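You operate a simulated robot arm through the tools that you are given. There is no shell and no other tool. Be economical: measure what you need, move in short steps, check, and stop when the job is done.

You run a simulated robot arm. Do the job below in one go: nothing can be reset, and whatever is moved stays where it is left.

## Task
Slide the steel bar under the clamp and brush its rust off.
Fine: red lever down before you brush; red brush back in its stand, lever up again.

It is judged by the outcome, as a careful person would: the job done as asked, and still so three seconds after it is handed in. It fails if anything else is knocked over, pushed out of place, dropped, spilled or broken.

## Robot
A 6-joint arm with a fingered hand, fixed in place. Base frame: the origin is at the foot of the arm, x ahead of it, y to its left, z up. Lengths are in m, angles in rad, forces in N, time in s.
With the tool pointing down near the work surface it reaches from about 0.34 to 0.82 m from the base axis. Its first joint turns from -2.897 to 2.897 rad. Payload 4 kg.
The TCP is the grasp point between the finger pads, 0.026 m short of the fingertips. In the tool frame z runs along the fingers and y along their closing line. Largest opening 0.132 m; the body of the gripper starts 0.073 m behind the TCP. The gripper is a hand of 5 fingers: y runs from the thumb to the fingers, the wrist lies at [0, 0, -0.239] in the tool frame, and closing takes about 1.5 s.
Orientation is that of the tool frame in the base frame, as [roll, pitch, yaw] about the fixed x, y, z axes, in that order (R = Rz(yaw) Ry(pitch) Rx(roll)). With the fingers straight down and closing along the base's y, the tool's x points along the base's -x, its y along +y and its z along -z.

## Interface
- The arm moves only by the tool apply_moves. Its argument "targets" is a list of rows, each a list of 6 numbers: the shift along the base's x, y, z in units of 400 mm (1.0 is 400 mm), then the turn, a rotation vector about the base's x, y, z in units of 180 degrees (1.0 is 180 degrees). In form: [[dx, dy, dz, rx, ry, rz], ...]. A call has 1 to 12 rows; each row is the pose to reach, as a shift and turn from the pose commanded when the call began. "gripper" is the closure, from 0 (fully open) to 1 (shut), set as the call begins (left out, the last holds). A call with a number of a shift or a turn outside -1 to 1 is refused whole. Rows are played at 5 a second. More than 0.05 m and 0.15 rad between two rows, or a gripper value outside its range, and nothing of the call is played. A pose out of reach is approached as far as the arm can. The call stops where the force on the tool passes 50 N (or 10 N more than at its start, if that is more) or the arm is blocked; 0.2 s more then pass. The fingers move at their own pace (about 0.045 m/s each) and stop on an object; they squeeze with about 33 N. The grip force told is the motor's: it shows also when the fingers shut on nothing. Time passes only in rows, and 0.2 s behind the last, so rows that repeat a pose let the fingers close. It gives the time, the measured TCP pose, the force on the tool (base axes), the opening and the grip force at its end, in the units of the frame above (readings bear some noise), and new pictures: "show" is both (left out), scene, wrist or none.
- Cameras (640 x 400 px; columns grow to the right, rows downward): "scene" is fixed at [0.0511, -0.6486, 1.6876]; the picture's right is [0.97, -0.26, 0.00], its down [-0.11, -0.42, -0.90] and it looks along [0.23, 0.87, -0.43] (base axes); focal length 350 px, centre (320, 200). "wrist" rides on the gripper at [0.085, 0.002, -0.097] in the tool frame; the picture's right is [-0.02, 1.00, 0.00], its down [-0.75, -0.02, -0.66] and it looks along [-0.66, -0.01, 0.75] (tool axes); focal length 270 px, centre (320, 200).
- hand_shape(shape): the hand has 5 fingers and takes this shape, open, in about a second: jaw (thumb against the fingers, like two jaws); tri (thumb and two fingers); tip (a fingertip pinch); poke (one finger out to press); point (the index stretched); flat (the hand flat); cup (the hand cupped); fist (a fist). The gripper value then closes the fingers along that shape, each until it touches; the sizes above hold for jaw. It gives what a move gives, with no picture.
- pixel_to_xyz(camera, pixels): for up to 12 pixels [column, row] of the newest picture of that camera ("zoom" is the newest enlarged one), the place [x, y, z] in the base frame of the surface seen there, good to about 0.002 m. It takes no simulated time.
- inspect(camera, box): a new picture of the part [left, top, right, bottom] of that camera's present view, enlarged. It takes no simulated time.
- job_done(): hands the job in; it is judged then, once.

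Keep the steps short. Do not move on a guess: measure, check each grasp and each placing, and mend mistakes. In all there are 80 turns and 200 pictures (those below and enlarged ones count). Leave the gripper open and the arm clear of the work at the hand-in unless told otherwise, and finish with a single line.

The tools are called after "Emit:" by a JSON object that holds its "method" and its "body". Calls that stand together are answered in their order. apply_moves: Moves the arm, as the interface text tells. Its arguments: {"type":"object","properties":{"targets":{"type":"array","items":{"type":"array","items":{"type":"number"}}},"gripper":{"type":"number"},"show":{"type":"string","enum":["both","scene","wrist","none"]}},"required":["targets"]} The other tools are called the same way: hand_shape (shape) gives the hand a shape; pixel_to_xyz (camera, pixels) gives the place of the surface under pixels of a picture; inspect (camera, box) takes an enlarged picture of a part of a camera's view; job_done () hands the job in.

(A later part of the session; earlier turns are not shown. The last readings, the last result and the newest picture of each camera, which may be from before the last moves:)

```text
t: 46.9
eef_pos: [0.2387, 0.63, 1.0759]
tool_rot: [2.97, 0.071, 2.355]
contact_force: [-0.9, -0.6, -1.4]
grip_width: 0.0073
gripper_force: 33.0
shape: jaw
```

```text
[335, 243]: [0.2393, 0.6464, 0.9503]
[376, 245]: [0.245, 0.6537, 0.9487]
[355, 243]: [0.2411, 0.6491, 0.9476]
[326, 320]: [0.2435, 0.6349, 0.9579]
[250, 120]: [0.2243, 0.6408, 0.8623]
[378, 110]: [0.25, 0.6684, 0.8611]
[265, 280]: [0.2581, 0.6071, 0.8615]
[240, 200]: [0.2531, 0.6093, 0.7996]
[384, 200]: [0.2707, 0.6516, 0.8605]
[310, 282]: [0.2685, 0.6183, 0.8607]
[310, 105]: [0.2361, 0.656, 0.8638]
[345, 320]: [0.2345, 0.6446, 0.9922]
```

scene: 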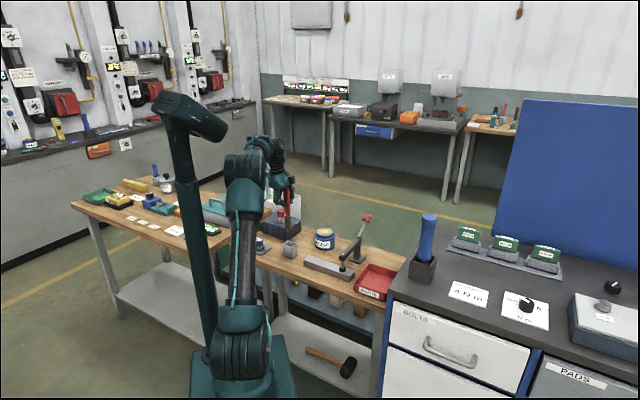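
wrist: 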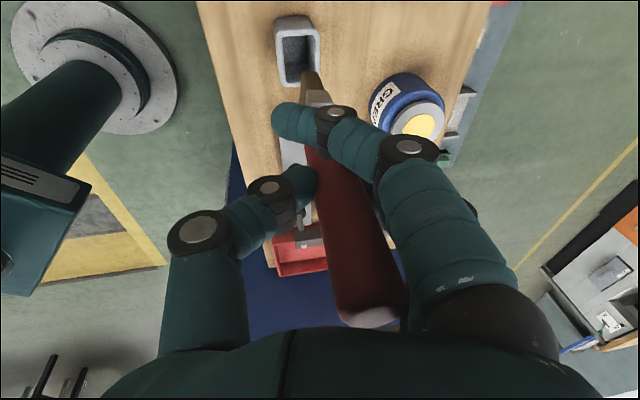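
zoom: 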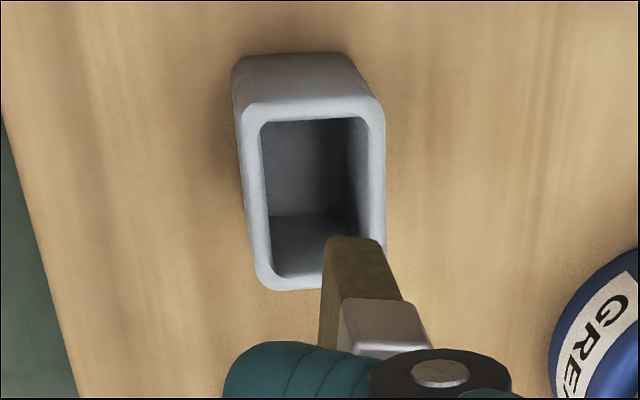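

The stand centre is (u -0.2705, v 0.6305). The bristle end is centred at (u -0.2705, v 0.631), so it is aligned. Lower 0.085 m so the tip just enters, then check.

Emit:
{"method": "apply_moves", "body": {"targets": [[0, 0, -0.06, 0, 0, 0], [0, 0, -0.12, 0, 0, 0], [0, 0, -0.18, 0, 0, 0], [0, 0, -0.21, 0, 0, 0]]}}

Emit:
{"method": "inspect", "body": {"camera": "scene", "box": [265, 200, 325, 265]}}

Emit:
{"method": "inspect", "body": {"camera": "wrist", "box": [250, 0, 350, 120]}}

```text
t: 47.9
eef_pos: [0.24, 0.6288, 0.9922]
tool_rot: [2.971, 0.068, 2.355]
contact_force: [-0.2, -0.7, -1.1]
grip_width: 0.0073
gripper_force: 32.9
shape: jaw
```

scene: 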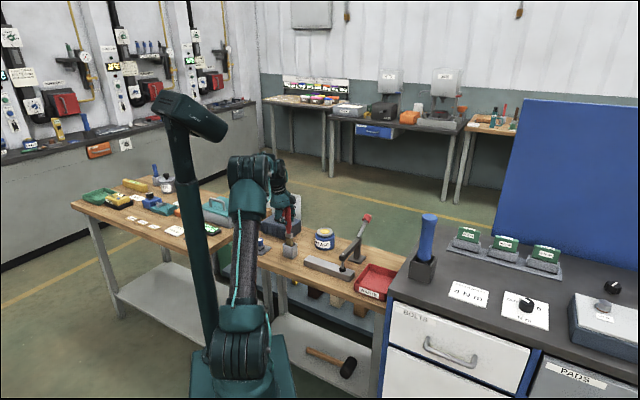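
wrist: 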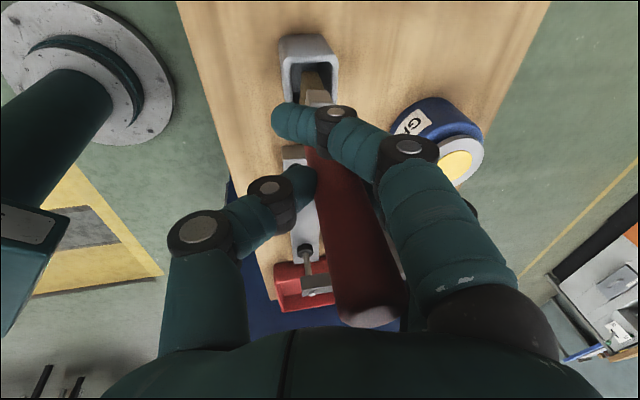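

```text
6.15 times, centred on (295, 232) of scene
```

zoom: 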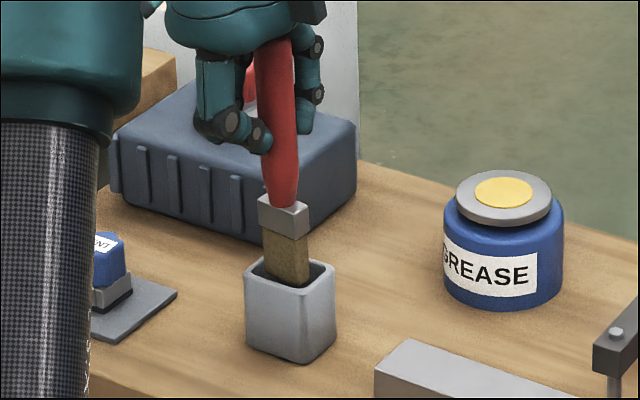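

```text
3.33 times, centred on (300, 60) of wrist
```

zoom: 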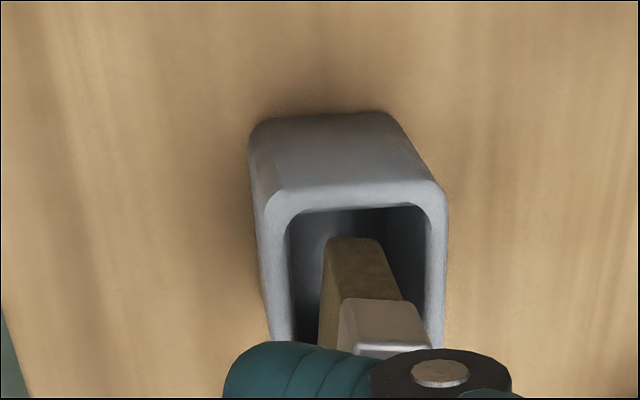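

The bristles are inside the opening. Lower the last 0.043 m in small rows.

Emit:
{"method": "apply_moves", "body": {"targets": [[0, 0, -0.035, 0, 0, 0], [0, 0, -0.065, 0, 0, 0], [0, 0, -0.09, 0, 0, 0], [0, 0, -0.105, 0, 0, 0]]}}

Emit:
{"method": "inspect", "body": {"camera": "scene", "box": [265, 200, 325, 265]}}

Emit:
{"method": "inspect", "body": {"camera": "wrist", "box": [250, 20, 370, 160]}}

```text
t: 48.9
eef_pos: [0.2405, 0.6302, 0.9505]
tool_rot: [2.969, 0.071, 2.354]
contact_force: [0.6, 0.4, 0.0]
grip_width: 0.0072
gripper_force: 32.8
shape: jaw
```

scene: 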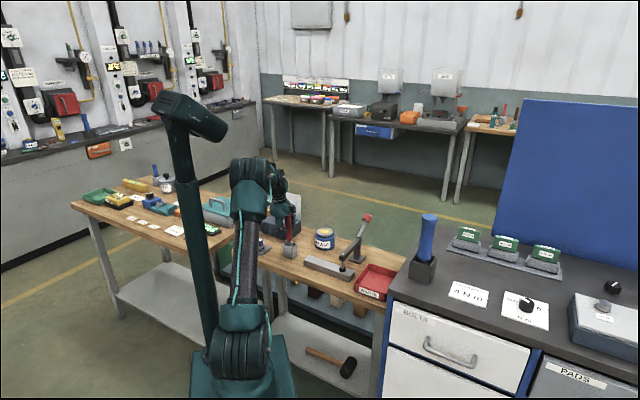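
wrist: 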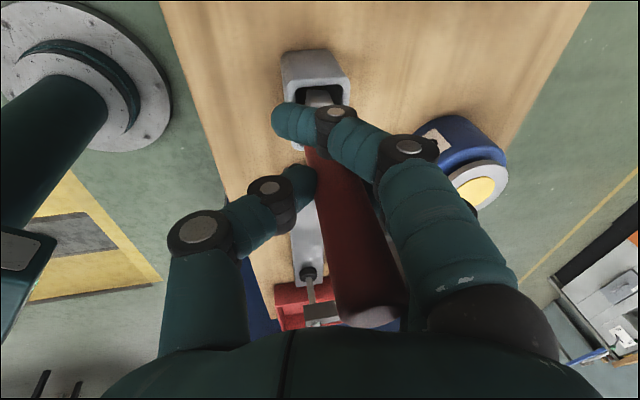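

```text
6.15 times, centred on (295, 232) of scene
```

zoom: 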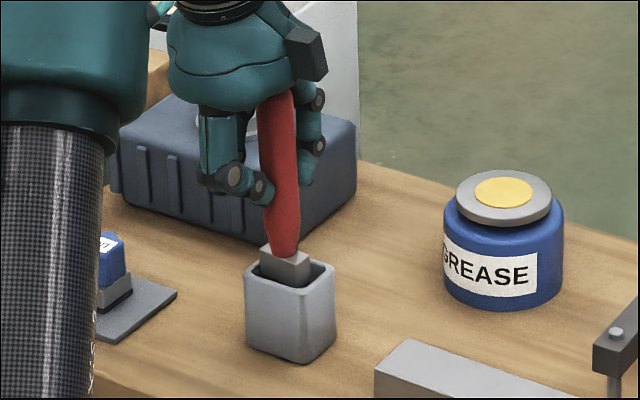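

```text
2.86 times, centred on (310, 90) of wrist
```

zoom: 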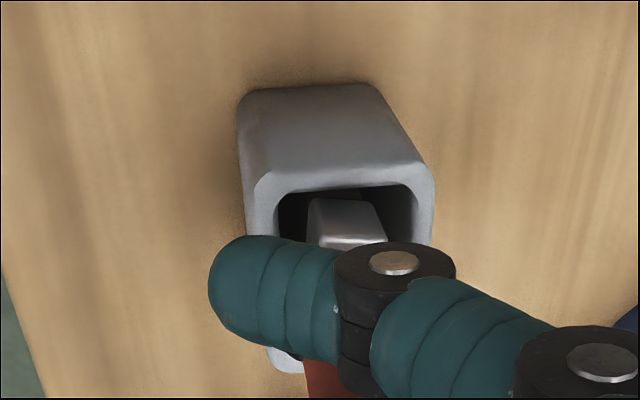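

Nearly seated. The head still stands slightly higher than at the start, so lower up to 0.012 m more and watch the force.

Emit:
{"method": "apply_moves", "body": {"targets": [[0, 0, -0.008, 0, 0, 0], [0, 0, -0.016, 0, 0, 0]], "show": "none"}}

Emit:
{"method": "inspect", "body": {"camera": "scene", "box": [275, 220, 315, 265]}}

```text
t: 49.5
eef_pos: [0.2398, 0.6289, 0.9436]
tool_rot: [2.97, 0.07, 2.356]
contact_force: [0.5, -0.8, -0.2]
grip_width: 0.0073
gripper_force: 33.0
shape: jaw
```

```text
8.89 times, centred on (295, 242) of scene
```

zoom: 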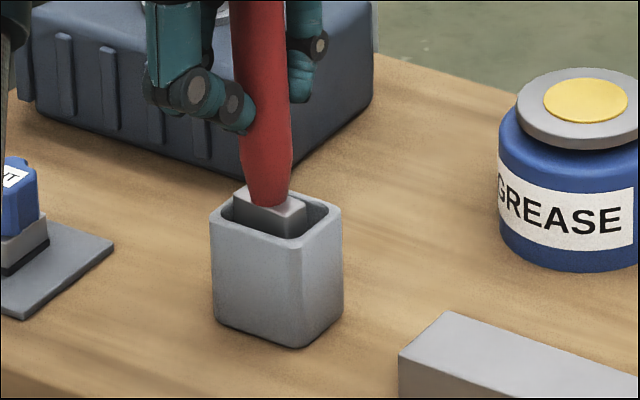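

Now about level with the rim and no force yet. Lower in 1.5 mm steps.

Emit:
{"method": "apply_moves", "body": {"targets": [[0, 0, -0.004, 0, 0, 0], [0, 0, -0.008, 0, 0, 0], [0, 0, -0.012, 0, 0, 0]], "show": "none"}}

Emit:
{"method": "inspect", "body": {"camera": "scene", "box": [275, 220, 315, 265]}}

```text
t: 50.3
eef_pos: [0.2403, 0.6299, 0.939]
tool_rot: [2.968, 0.069, 2.355]
contact_force: [1.4, -0.5, 6.1]
grip_width: 0.0073
gripper_force: 33.1
shape: jaw
```

```text
8.89 times, centred on (295, 242) of scene
```

zoom: 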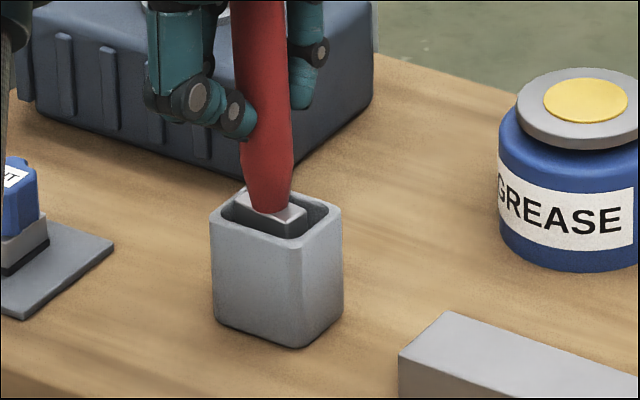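

It has touched bottom at 6 N, matching the original depth. Open the hand.

Emit:
{"method": "apply_moves", "body": {"targets": [[0, 0, 0, 0, 0, 0], [0, 0, 0, 0, 0, 0], [0, 0, 0, 0, 0, 0], [0, 0, 0, 0, 0, 0], [0, 0, 0, 0, 0, 0], [0, 0, 0, 0, 0, 0], [0, 0, 0, 0, 0, 0], [0, 0, 0, 0, 0, 0], [0, 0, 0, 0, 0, 0]], "gripper": 0}}

Emit:
{"method": "inspect", "body": {"camera": "scene", "box": [260, 195, 330, 265]}}

```text
t: 52.3
eef_pos: [0.2409, 0.6295, 0.9397]
tool_rot: [2.968, 0.07, 2.357]
contact_force: [-0.3, -0.6, 0.0]
grip_width: 0.1317
gripper_force: 0.1
shape: jaw
```

scene: 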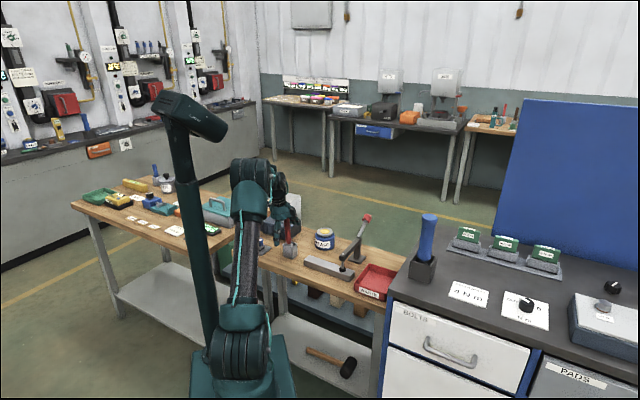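
wrist: 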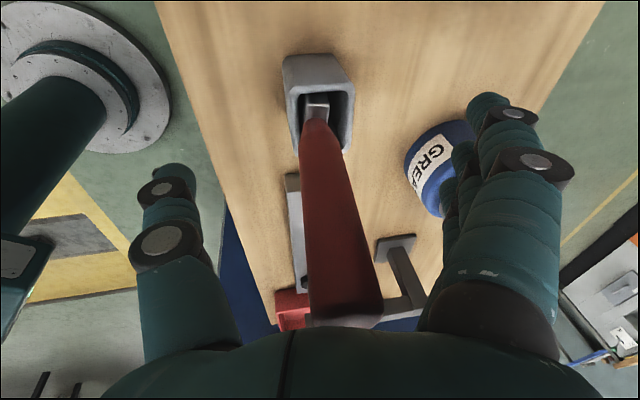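

```text
5.71 times, centred on (295, 230) of scene
```

zoom: 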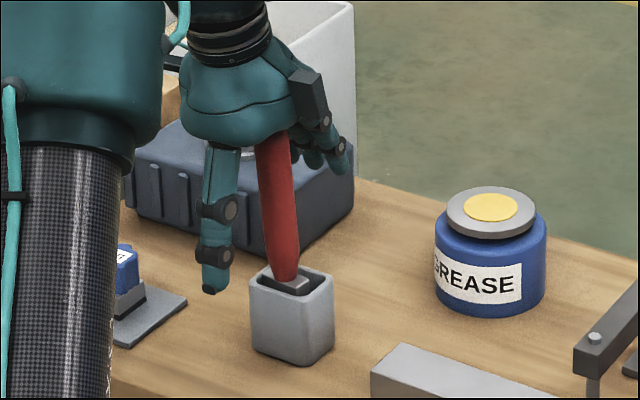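

Released. The brush leans slightly to the left, still well inside the stand. Lift straight up and check it.

Emit:
{"method": "apply_moves", "body": {"targets": [[0, 0, 0.05, 0, 0, 0], [0, 0, 0.12, 0, 0, 0], [0, 0, 0.22, 0, 0, 0], [0, 0, 0.32, 0, 0, 0], [0, 0, 0.42, 0, 0, 0], [0, 0, 0.5, 0, 0, 0]]}}

Emit:
{"method": "inspect", "body": {"camera": "scene", "box": [260, 195, 330, 265]}}

```text
t: 53.7
eef_pos: [0.2357, 0.6287, 1.1247]
tool_rot: [2.967, 0.069, 2.357]
contact_force: [-1.4, 1.1, -0.2]
grip_width: 0.1319
gripper_force: 0.1
shape: jaw
out of reach, approached as far as the arm can: row 6
```

scene: 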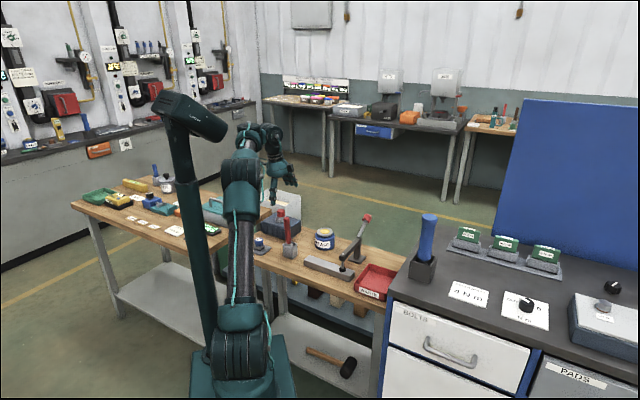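
wrist: 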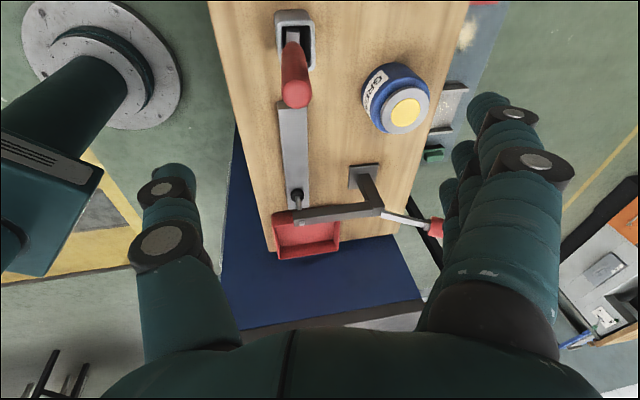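

```text
5.71 times, centred on (295, 230) of scene
```

zoom: 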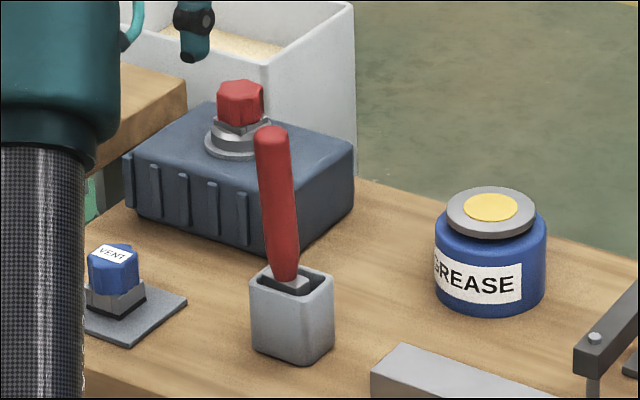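

The brush is back in its stand. Now the lever: its knob is at about v 0.838, z 0.965, and must be pulled back toward -v and up from its far side. Move above the clamp, keeping the 10° outward tilt for reach.

Emit:
{"method": "apply_moves", "body": {"targets": [[0.094, -0.024, 0, 0.005, 0.005, 0], [0.188, -0.048, 0, 0.01, 0.01, 0], [0.282, -0.072, 0, 0.0157, 0.0157, 0], [0.376, -0.096, 0, 0.0157, 0.0157, 0], [0.47, -0.12, 0, 0.0157, 0.0157, 0], [0.564, -0.145, 0, 0.0157, 0.0157, 0], [0.658, -0.169, 0, 0.0157, 0.0157, 0], [0.754, -0.193, 0, 0.0157, 0.0157, 0]]}}

```text
t: 55.5
eef_pos: [0.5375, 0.5507, 1.128]
tool_rot: [2.969, -0.001, 2.357]
contact_force: [0.0, 0.0, 0.7]
grip_width: 0.1315
gripper_force: 0.0
shape: jaw
```

scene: 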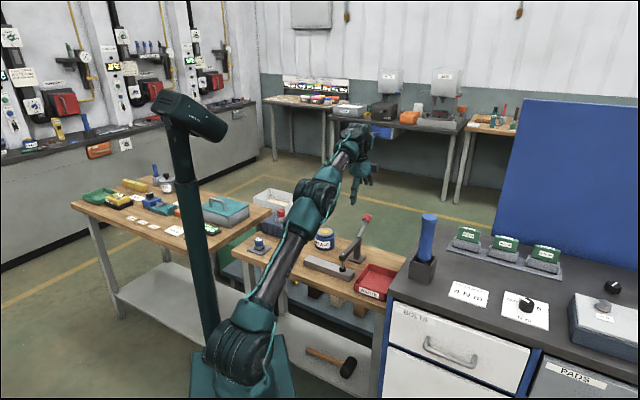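
wrist: 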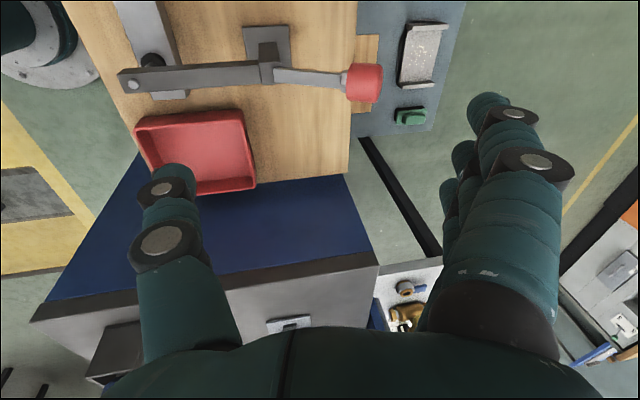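

Emit:
{"method": "pixel_to_xyz", "body": {"camera": "wrist", "pixels": [[350, 83], [365, 80], [380, 80], [375, 98], [320, 78], [280, 72]]}}

Emit:
{"method": "apply_moves", "body": {"targets": [[0.02, 0.02, -0.1, 0, 0, 0], [0.045, 0.045, -0.2, 0, 0, 0], [0.068, 0.068, -0.29, 0, 0, 0], [0.088, 0.088, -0.36, 0, 0, 0]]}}

Emit:
{"method": "inspect", "body": {"camera": "scene", "box": [310, 180, 420, 280]}}

```text
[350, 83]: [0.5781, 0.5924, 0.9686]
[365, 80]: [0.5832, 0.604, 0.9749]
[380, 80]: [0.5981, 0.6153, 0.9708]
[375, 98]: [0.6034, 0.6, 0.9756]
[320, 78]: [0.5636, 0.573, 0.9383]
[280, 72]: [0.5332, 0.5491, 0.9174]
```

```text
t: 56.5
eef_pos: [0.5725, 0.5858, 0.9822]
tool_rot: [2.967, 0.0, 2.353]
contact_force: [-0.4, -0.4, 0.0]
grip_width: 0.1319
gripper_force: 0.0
shape: jaw
```

scene: 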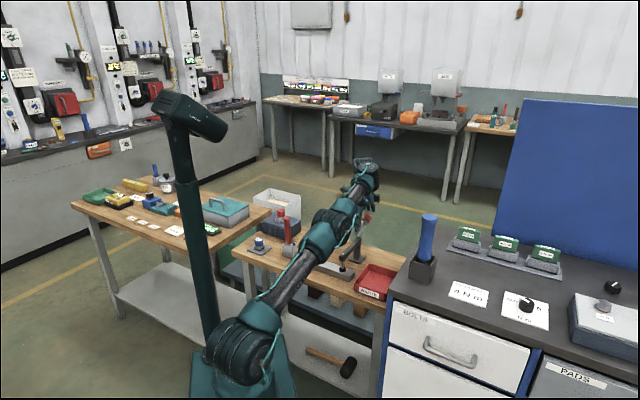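
wrist: 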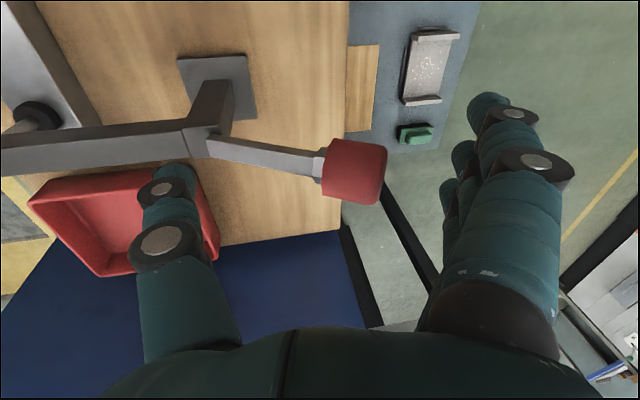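

```text
4.00 times, centred on (365, 230) of scene
```

zoom: 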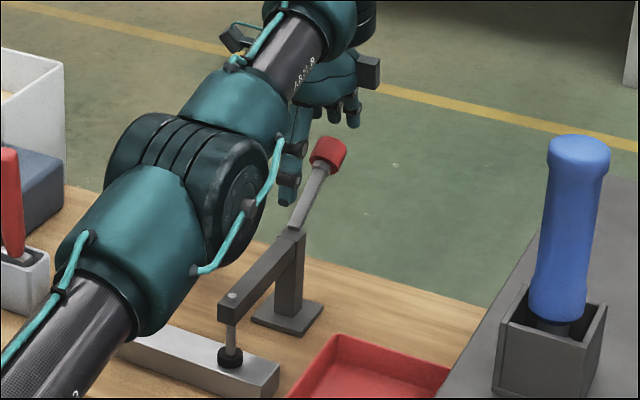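

The fingers are beyond the knob. Lower 0.014 m, then pull toward -v, rising slightly along the arc.

Emit:
{"method": "apply_moves", "body": {"targets": [[0, 0, -0.035, 0, 0, 0], [-0.035, -0.035, -0.035, 0, 0, 0], [-0.07, -0.07, -0.035, 0, 0, 0], [-0.1, -0.1, -0.015, 0, 0, 0], [-0.125, -0.125, 0.005, 0, 0, 0], [-0.15, -0.15, 0.025, 0, 0, 0]]}}

Emit:
{"method": "inspect", "body": {"camera": "scene", "box": [310, 180, 420, 280]}}

```text
t: 57.9
eef_pos: [0.5305, 0.5432, 0.9954]
tool_rot: [2.97, 0.001, 2.354]
contact_force: [5.6, 2.6, 2.7]
grip_width: 0.1319
gripper_force: 0.0
shape: jaw
out of reach, approached as far as the arm can: row 5, 6
```

scene: 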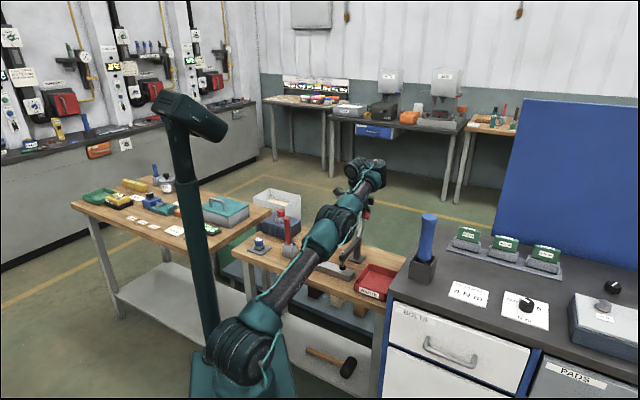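
wrist: 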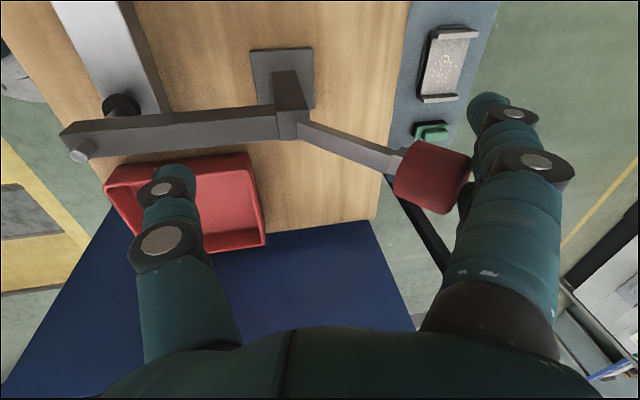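

```text
4.00 times, centred on (365, 230) of scene
```

zoom: 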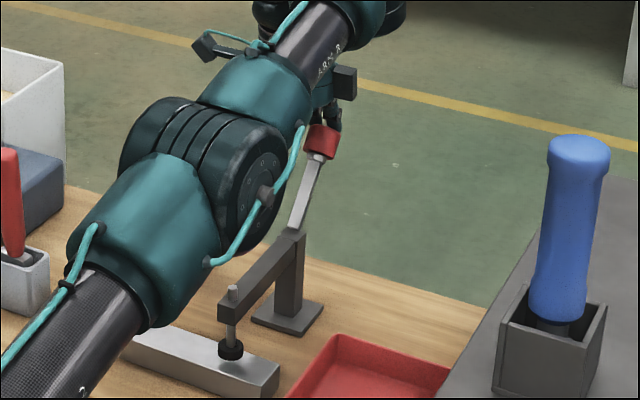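

The lever is rising, with the pad lifting. Continue pulling toward -v.

Emit:
{"method": "apply_moves", "body": {"targets": [[-0.025, -0.025, 0.01, 0, 0, 0], [-0.05, -0.05, 0.015, 0, 0, 0], [-0.07, -0.07, 0.02, 0, 0, 0], [-0.085, -0.085, 0.02, 0, 0, 0]]}}

Emit:
{"method": "inspect", "body": {"camera": "scene", "box": [310, 180, 420, 280]}}

```text
t: 58.9
eef_pos: [0.5214, 0.5384, 1.0203]
tool_rot: [2.973, -0.001, 2.356]
contact_force: [0.1, 0.6, -0.6]
grip_width: 0.1319
gripper_force: 0.1
shape: jaw
out of reach, approached as far as the arm can: row 1, 2, 3, 4
```

scene: 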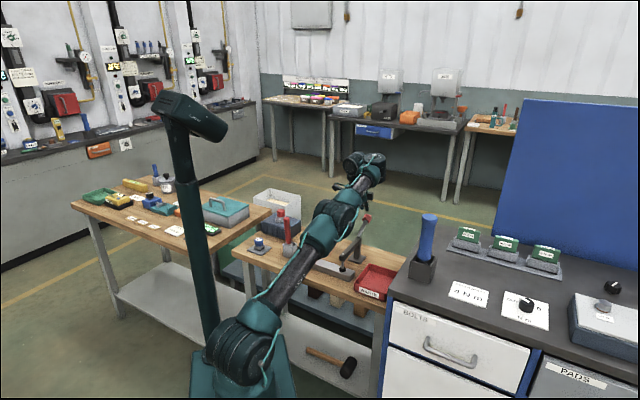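
wrist: 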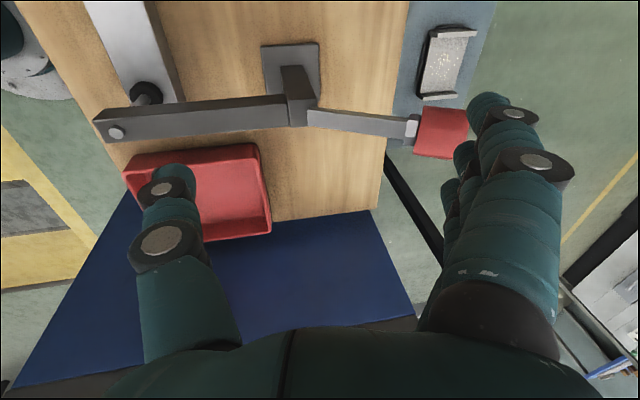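

```text
4.00 times, centred on (365, 230) of scene
```

zoom: 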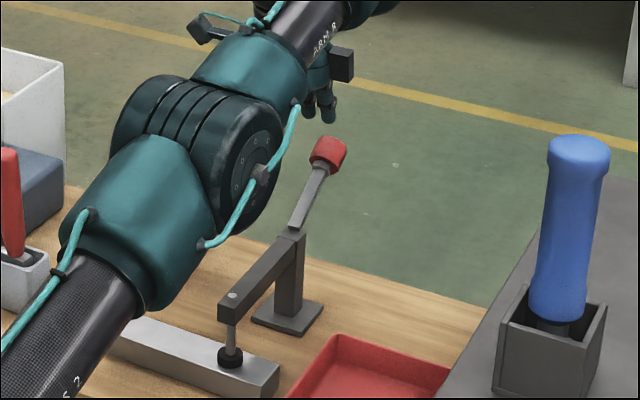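

The arm stopped following at v≈0.75 with this tilt, the hand rode up, and the lever slipped back down undamaged. I'll rise, set the tool vertical again and check that the arm moves freely there.

Emit:
{"method": "apply_moves", "body": {"targets": [[0, 0, 0.07, -0.013, 0.013, 0], [0, 0, 0.12, -0.026, 0.026, 0], [-0.03, -0.03, 0.12, -0.0387, 0.0387, 0], [-0.07, -0.07, 0.12, -0.0387, 0.0387, 0]]}}

```text
t: 59.9
eef_pos: [0.4933, 0.5122, 1.0663]
tool_rot: [-3.141, -0.002, 2.354]
contact_force: [-0.1, 0.5, -0.8]
grip_width: 0.132
gripper_force: 0.1
shape: jaw
```

scene: 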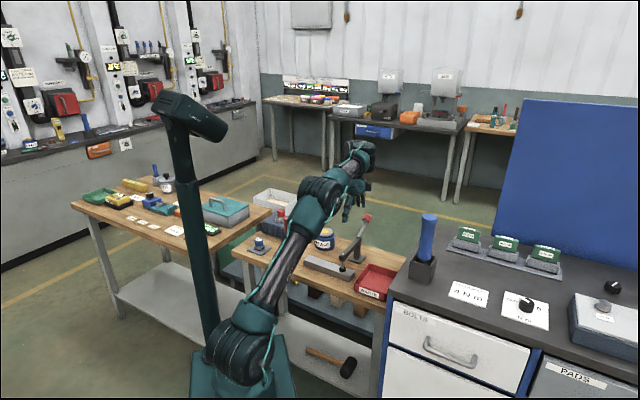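
wrist: 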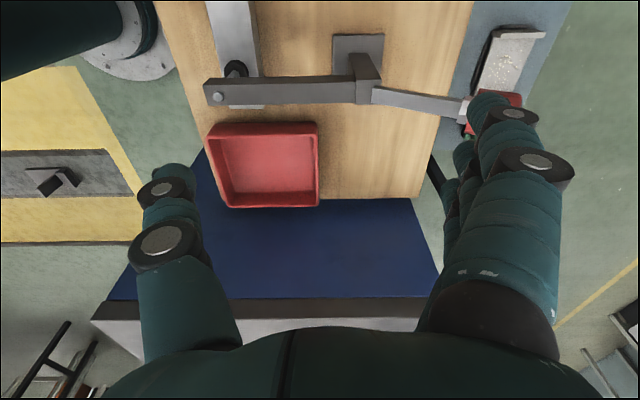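

Vertical works freely. Retry with the tool vertical: move out and down so the fingers pass just beyond the knob (TCP to v≈0.80, z≈0.975).

Emit:
{"method": "apply_moves", "body": {"targets": [[0.05, 0.05, -0.01, 0, 0, 0], [0.097, 0.097, -0.03, 0, 0, 0], [0.133, 0.133, -0.125, 0, 0, 0], [0.154, 0.154, -0.19, 0, 0, 0], [0.159, 0.159, -0.228, 0, 0, 0]]}}

Emit:
{"method": "inspect", "body": {"camera": "scene", "box": [310, 180, 420, 280]}}

```text
t: 61.1
eef_pos: [0.5559, 0.5708, 0.975]
tool_rot: [-3.141, 0.0, 2.357]
contact_force: [0.0, 0.8, -0.1]
grip_width: 0.1322
gripper_force: 0.0
shape: jaw
out of reach, approached as far as the arm can: row 4
```

scene: 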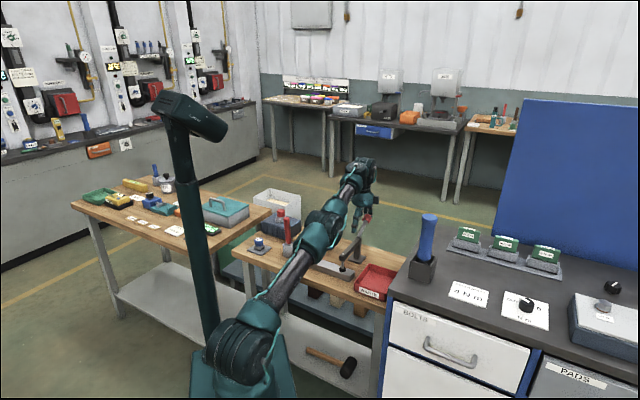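
wrist: 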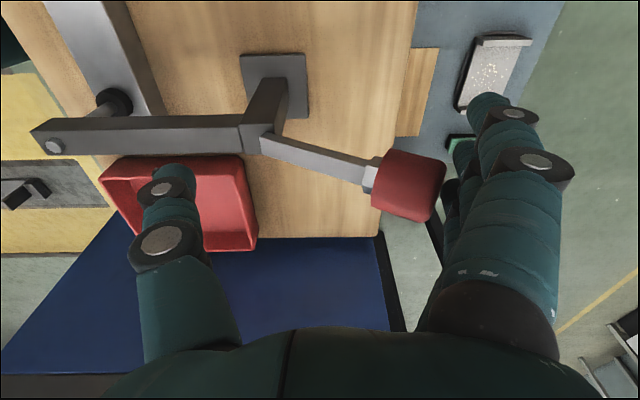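

```text
4.00 times, centred on (365, 230) of scene
```

zoom: 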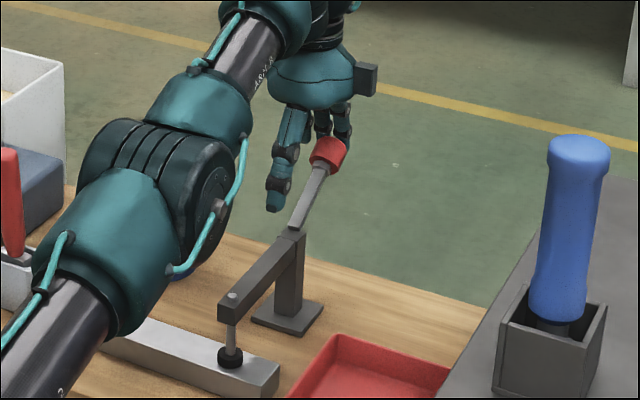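

The fingers are right behind the knob. Pull toward -v with a slight rise.

Emit:
{"method": "apply_moves", "body": {"targets": [[-0.03, -0.03, 0.005, 0, 0, 0], [-0.055, -0.055, 0.015, 0, 0, 0], [-0.08, -0.08, 0.025, 0, 0, 0], [-0.105, -0.105, 0.035, 0, 0, 0], [-0.13, -0.13, 0.045, 0, 0, 0], [-0.15, -0.15, 0.05, 0, 0, 0], [-0.16, -0.16, 0.05, 0, 0, 0]]}}

Emit:
{"method": "inspect", "body": {"camera": "scene", "box": [310, 180, 420, 280]}}

```text
t: 62.0
eef_pos: [0.5325, 0.5331, 0.9896]
tool_rot: [3.138, 0.004, 2.314]
contact_force: [14.1, 2.7, 6.3]
grip_width: 0.1321
gripper_force: 0.0
shape: jaw
out of reach, approached as far as the arm can: row 1
stopped in row 4: the force on the tool passed its limit (the readings are from after the stop); the commanded pose is now the measured one
```

scene: 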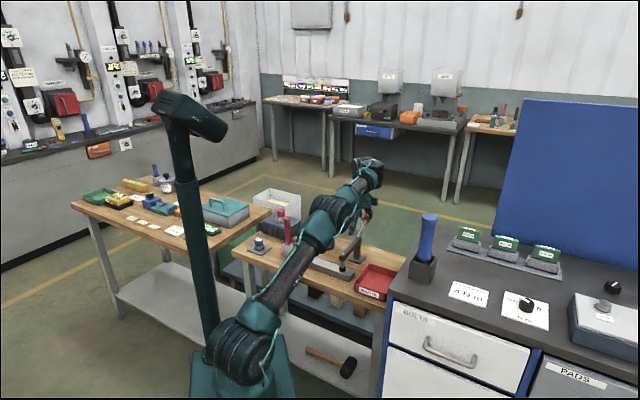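
wrist: 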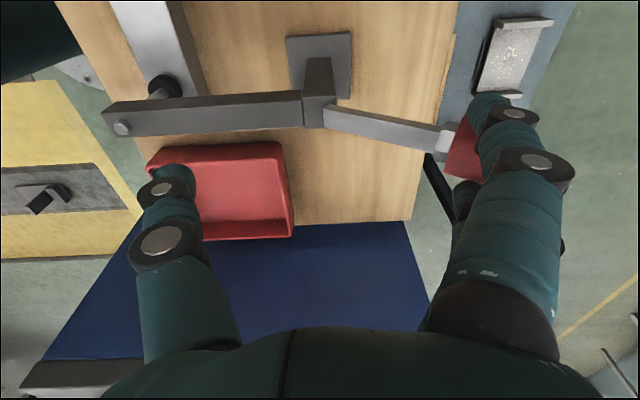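

```text
4.00 times, centred on (365, 230) of scene
```

zoom: 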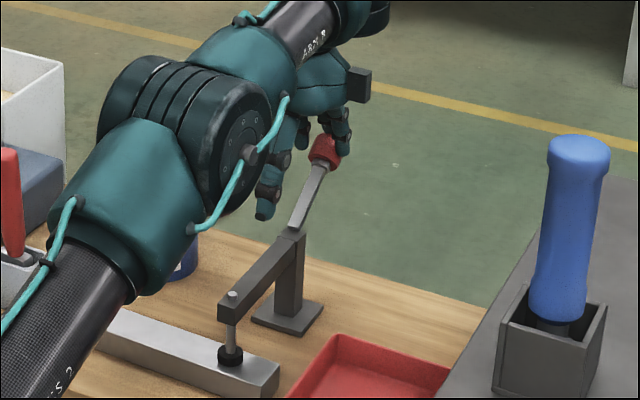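

The pull stopped on a force spike as the arm came out of full stretch; the hand had turned 2.4°. From here (v 0.753) I'll straighten the hand and continue in smaller steps.

Emit:
{"method": "apply_moves", "body": {"targets": [[-0.018, 0.01, 0, 0, 0, 0.0067], [-0.03, 0.0, 0.005, 0, 0, 0.0134], [-0.045, -0.015, 0.01, 0, 0, 0.0134]]}}

Emit:
{"method": "inspect", "body": {"camera": "scene", "box": [310, 180, 420, 280]}}

```text
t: 62.5
eef_pos: [0.5302, 0.5315, 0.9917]
tool_rot: [3.139, 0.009, 2.319]
contact_force: [13.6, 3.6, 6.8]
grip_width: 0.1319
gripper_force: 0.1
shape: jaw
stopped in row 2: the force on the tool passed its limit (the readings are from after the stop); the commanded pose is now the measured one
```

scene: 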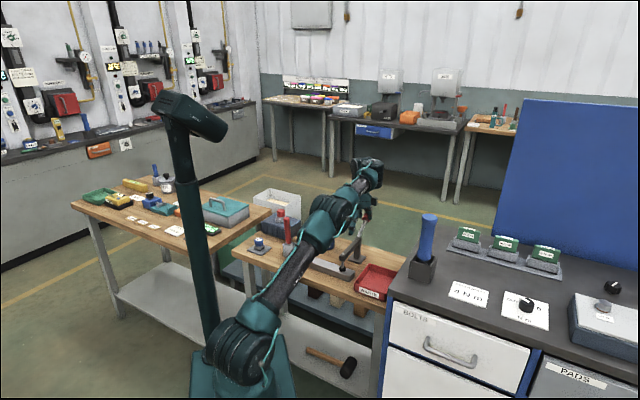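
wrist: 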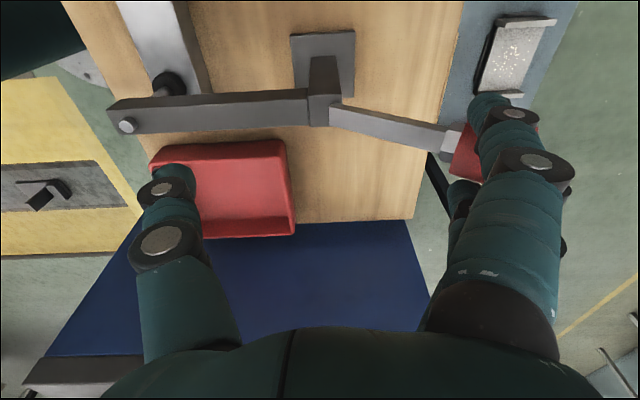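

```text
4.00 times, centred on (365, 230) of scene
```

zoom: 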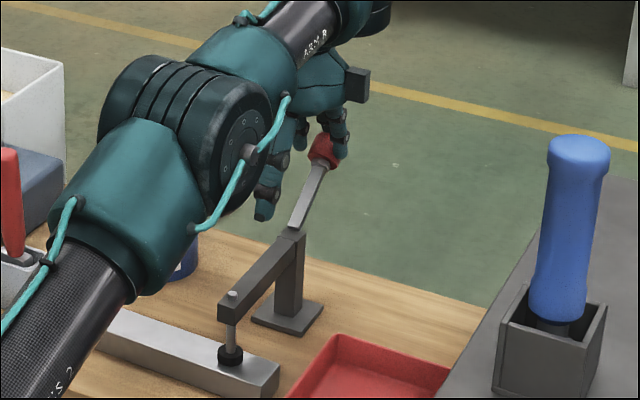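

The knob had wedged between index and middle because the jerk shifted the hand sideways. Back off outward with the 10° tilt, realign sideways and in yaw, then check alignment.

Emit:
{"method": "apply_moves", "body": {"targets": [[0.03, 0.03, -0.01, 0.01, -0.01, 0], [0.05, 0.06, -0.02, 0.02, -0.02, 0.004], [0.064, 0.085, -0.035, 0.03, -0.03, 0.008], [0.07, 0.103, -0.045, 0.0387, -0.0387, 0.0118], [0.07, 0.103, -0.045, 0.0387, -0.0387, 0.0118]]}}

Emit:
{"method": "inspect", "body": {"camera": "scene", "box": [310, 180, 420, 280]}}

```text
t: 63.2
eef_pos: [0.5569, 0.5531, 0.9822]
tool_rot: [3.038, 0.013, 2.324]
contact_force: [2.8, -6.6, -0.8]
grip_width: 0.132
gripper_force: 0.2
shape: jaw
stopped in row 3: the force on the tool passed its limit (the readings are from after the stop); the commanded pose is now the measured one
```

scene: 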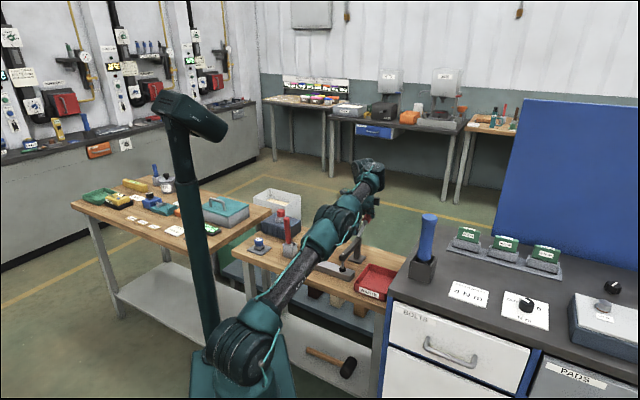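
wrist: 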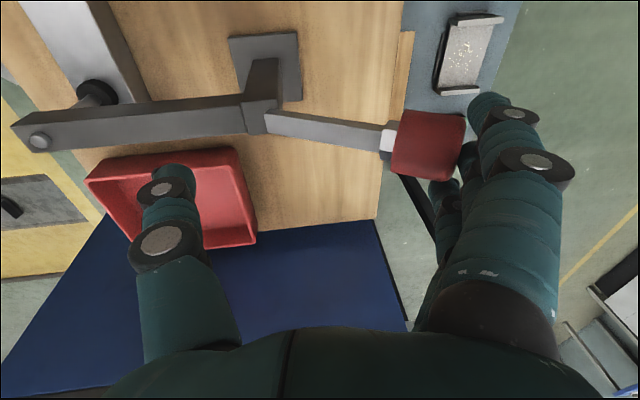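

```text
4.00 times, centred on (365, 230) of scene
```

zoom: 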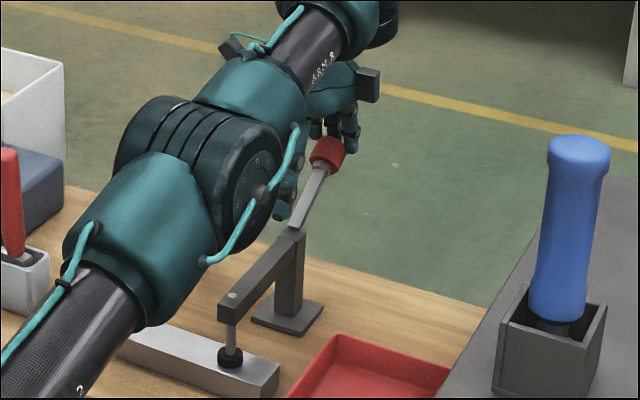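

Still rubbing the knob. Move straight outward (+v) first, then sideways and turn.

Emit:
{"method": "apply_moves", "body": {"targets": [[0.02, 0.02, 0, 0, 0, 0], [0.045, 0.045, 0, 0.008, -0.008, 0], [0.055, 0.055, 0, 0.015, -0.015, 0], [0.046, 0.064, 0, 0.02, -0.02, 0.005], [0.036, 0.074, -0.01, 0.02, -0.02, 0.01], [0.03, 0.08, -0.015, 0.02, -0.02, 0.01]]}}

Emit:
{"method": "inspect", "body": {"camera": "wrist", "box": [340, 60, 560, 260]}}

```text
t: 64.6
eef_pos: [0.5687, 0.5854, 0.9771]
tool_rot: [2.947, 0.013, 2.357]
contact_force: [0.6, 0.2, 0.1]
grip_width: 0.1322
gripper_force: 0.3
shape: jaw
```

scene: 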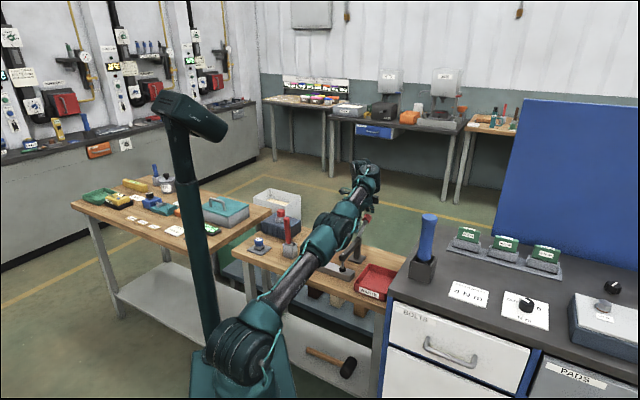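
wrist: 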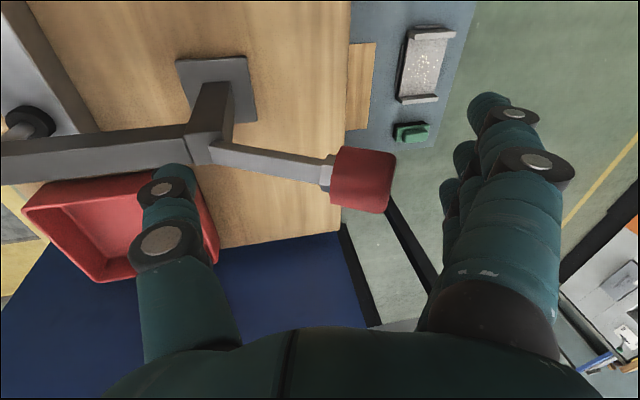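

```text
2.00 times, centred on (450, 160) of wrist
```

zoom: 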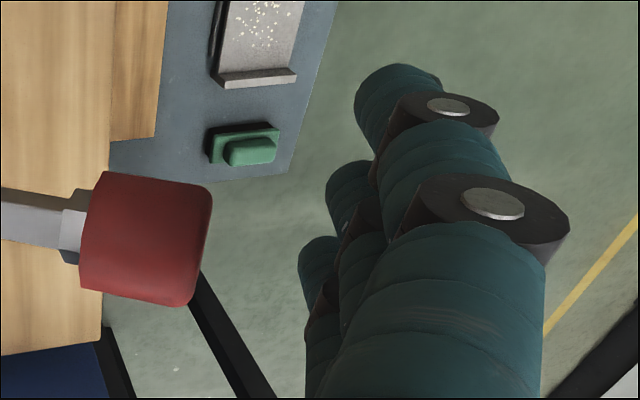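

Clear and aligned now. Pull in small steps while bringing the tilt back toward vertical.

Emit:
{"method": "apply_moves", "body": {"targets": [[-0.025, -0.025, 0, -0.006, 0.006, 0], [-0.05, -0.05, 0, -0.013, 0.013, 0], [-0.065, -0.065, 0.005, -0.02, 0.02, 0], [-0.08, -0.08, 0.012, -0.027, 0.027, 0], [-0.095, -0.095, 0.02, -0.035, 0.035, 0], [-0.11, -0.11, 0.03, -0.0438, 0.0438, 0]]}}

Emit:
{"method": "inspect", "body": {"camera": "scene", "box": [310, 180, 420, 280]}}

```text
t: 66.0
eef_pos: [0.5252, 0.5413, 0.9905]
tool_rot: [3.14, 0.009, 2.36]
contact_force: [13.7, 13.0, 12.3]
grip_width: 0.132
gripper_force: 0.1
shape: jaw
```

scene: 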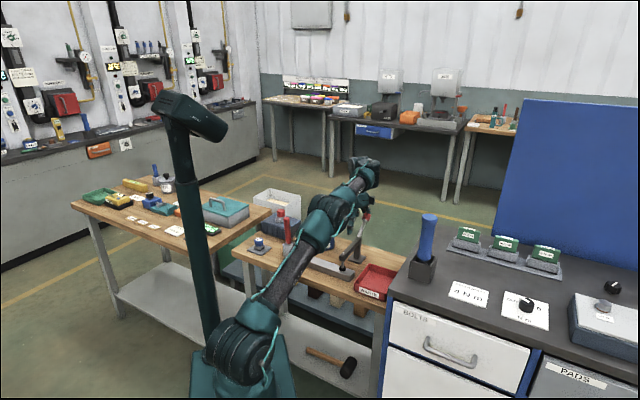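
wrist: 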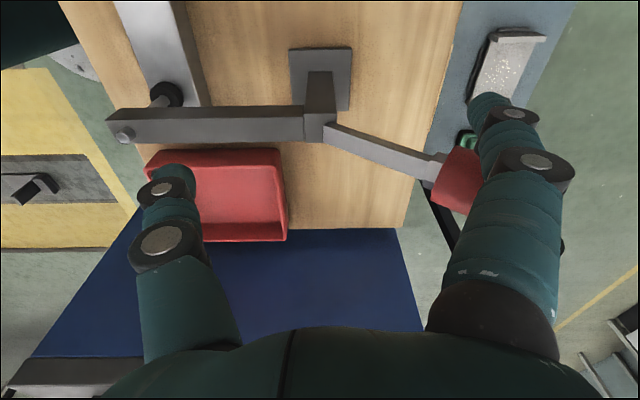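

```text
4.00 times, centred on (365, 230) of scene
```

zoom: 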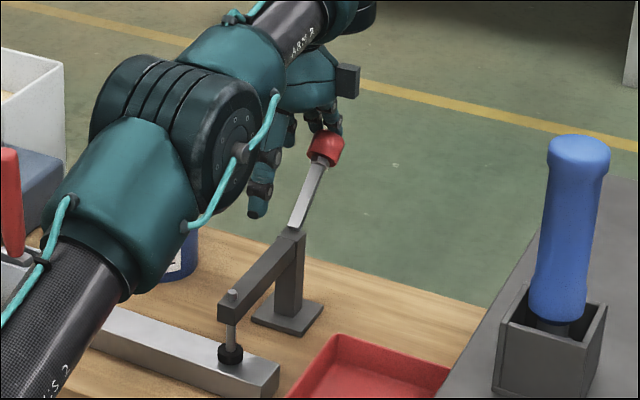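

The tool is vertical and the lever is coming up. The knob is pushing the hand upward, so follow the arc with more rise.

Emit:
{"method": "apply_moves", "body": {"targets": [[-0.01, -0.01, 0.025, 0, 0, 0], [-0.025, -0.025, 0.045, 0, 0, 0], [-0.04, -0.04, 0.055, 0, 0, 0], [-0.06, -0.06, 0.06, 0, 0, 0], [-0.08, -0.08, 0.06, 0, 0, 0]]}}

Emit:
{"method": "inspect", "body": {"camera": "scene", "box": [310, 180, 420, 280]}}

```text
t: 67.2
eef_pos: [0.4939, 0.5092, 1.0144]
tool_rot: [3.141, 0.012, 2.359]
contact_force: [8.2, 11.6, 26.8]
grip_width: 0.1318
gripper_force: 0.1
shape: jaw
```

scene: 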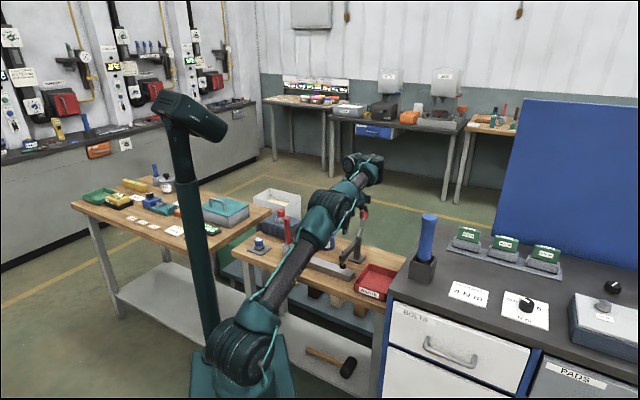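
wrist: 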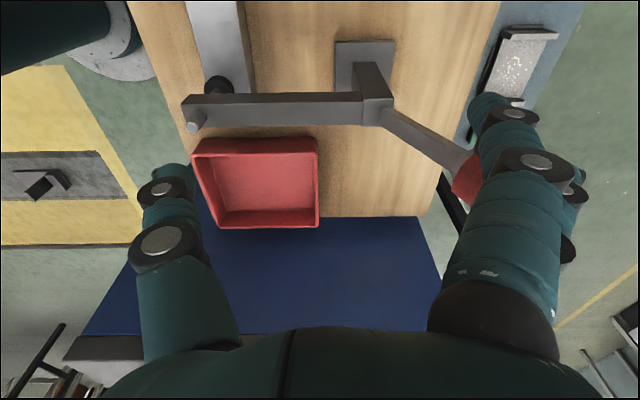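

```text
4.00 times, centred on (365, 230) of scene
```

zoom: 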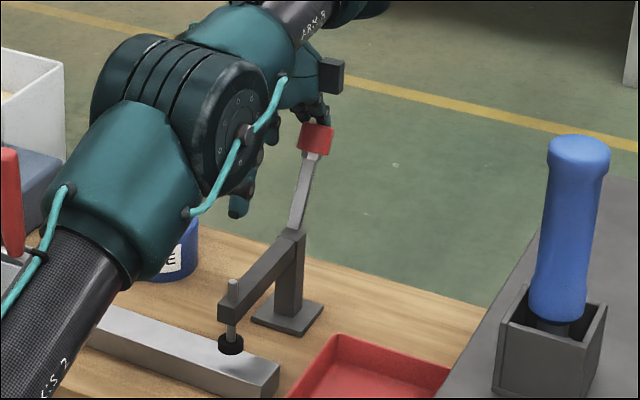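

The lever is about 70° up. Ease upward a little and continue pulling.

Emit:
{"method": "apply_moves", "body": {"targets": [[-0.01, -0.01, 0.02, 0, 0, 0], [-0.03, -0.03, 0.025, 0, 0, 0], [-0.05, -0.05, 0.025, 0, 0, 0], [-0.065, -0.065, 0.025, 0, 0, 0]]}}

Emit:
{"method": "inspect", "body": {"camera": "scene", "box": [310, 180, 420, 280]}}

```text
t: 68.2
eef_pos: [0.4745, 0.4928, 1.032]
tool_rot: [-3.136, 0.009, 2.361]
contact_force: [1.5, 2.3, 26.1]
grip_width: 0.1318
gripper_force: 0.2
shape: jaw
out of reach, approached as far as the arm can: row 3, 4
```

scene: 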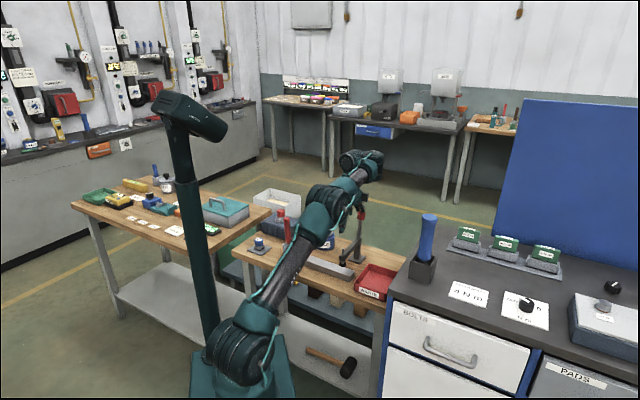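
wrist: 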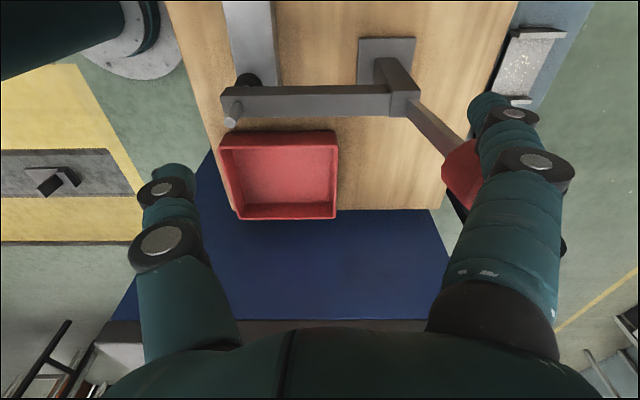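

```text
4.00 times, centred on (365, 230) of scene
```

zoom: 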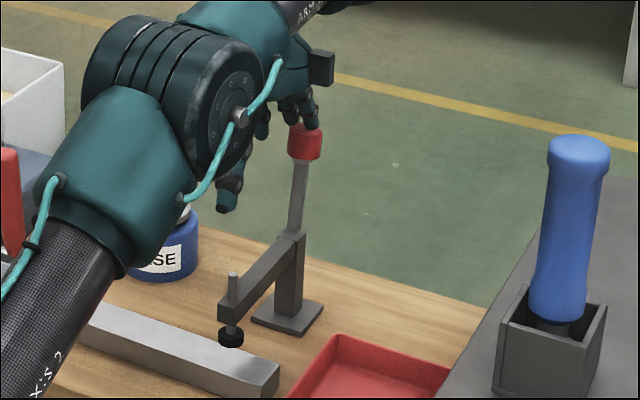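

It's almost upright, with fingertips on top of the knob. Lift the hand off and see where the lever settles.

Emit:
{"method": "apply_moves", "body": {"targets": [[-0.01, -0.01, 0.03, 0, 0, 0], [-0.03, -0.03, 0.1, 0, 0, 0], [-0.06, -0.06, 0.18, 0, 0, 0], [-0.12, -0.12, 0.2, 0, 0, 0], [-0.18, -0.18, 0.2, 0, 0, 0]]}}

Emit:
{"method": "inspect", "body": {"camera": "scene", "box": [310, 190, 420, 280]}}

```text
t: 69.4
eef_pos: [0.4137, 0.4327, 1.1315]
tool_rot: [-3.134, 0.011, 2.36]
contact_force: [-0.2, 0.1, 0.0]
grip_width: 0.1317
gripper_force: 0.1
shape: jaw
out of reach, approached as far as the arm can: row 4, 5
```

scene: 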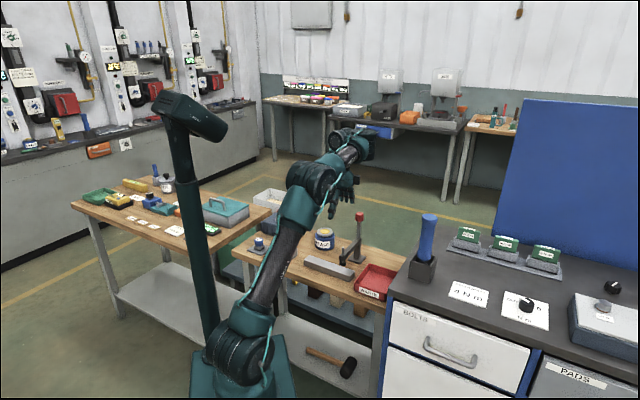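
wrist: 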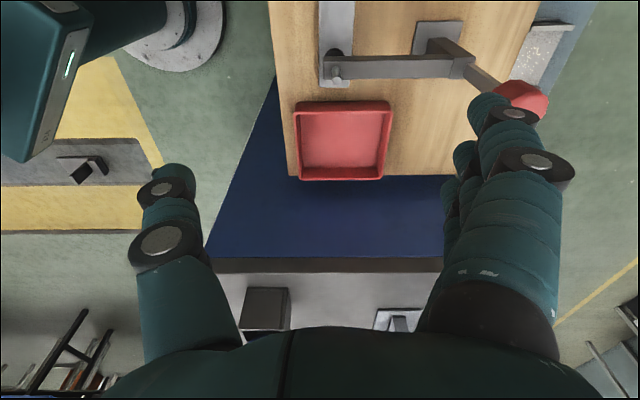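

```text
4.44 times, centred on (365, 235) of scene
```

zoom: 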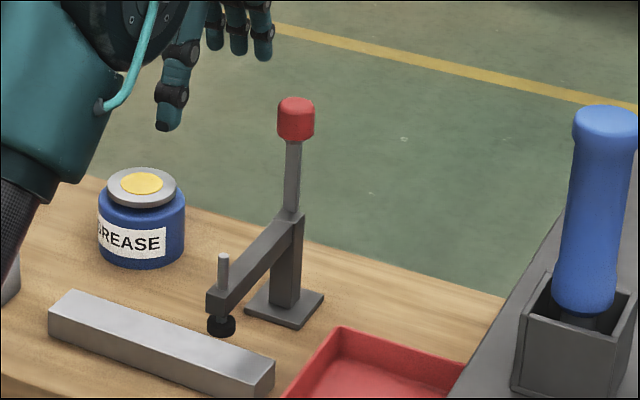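

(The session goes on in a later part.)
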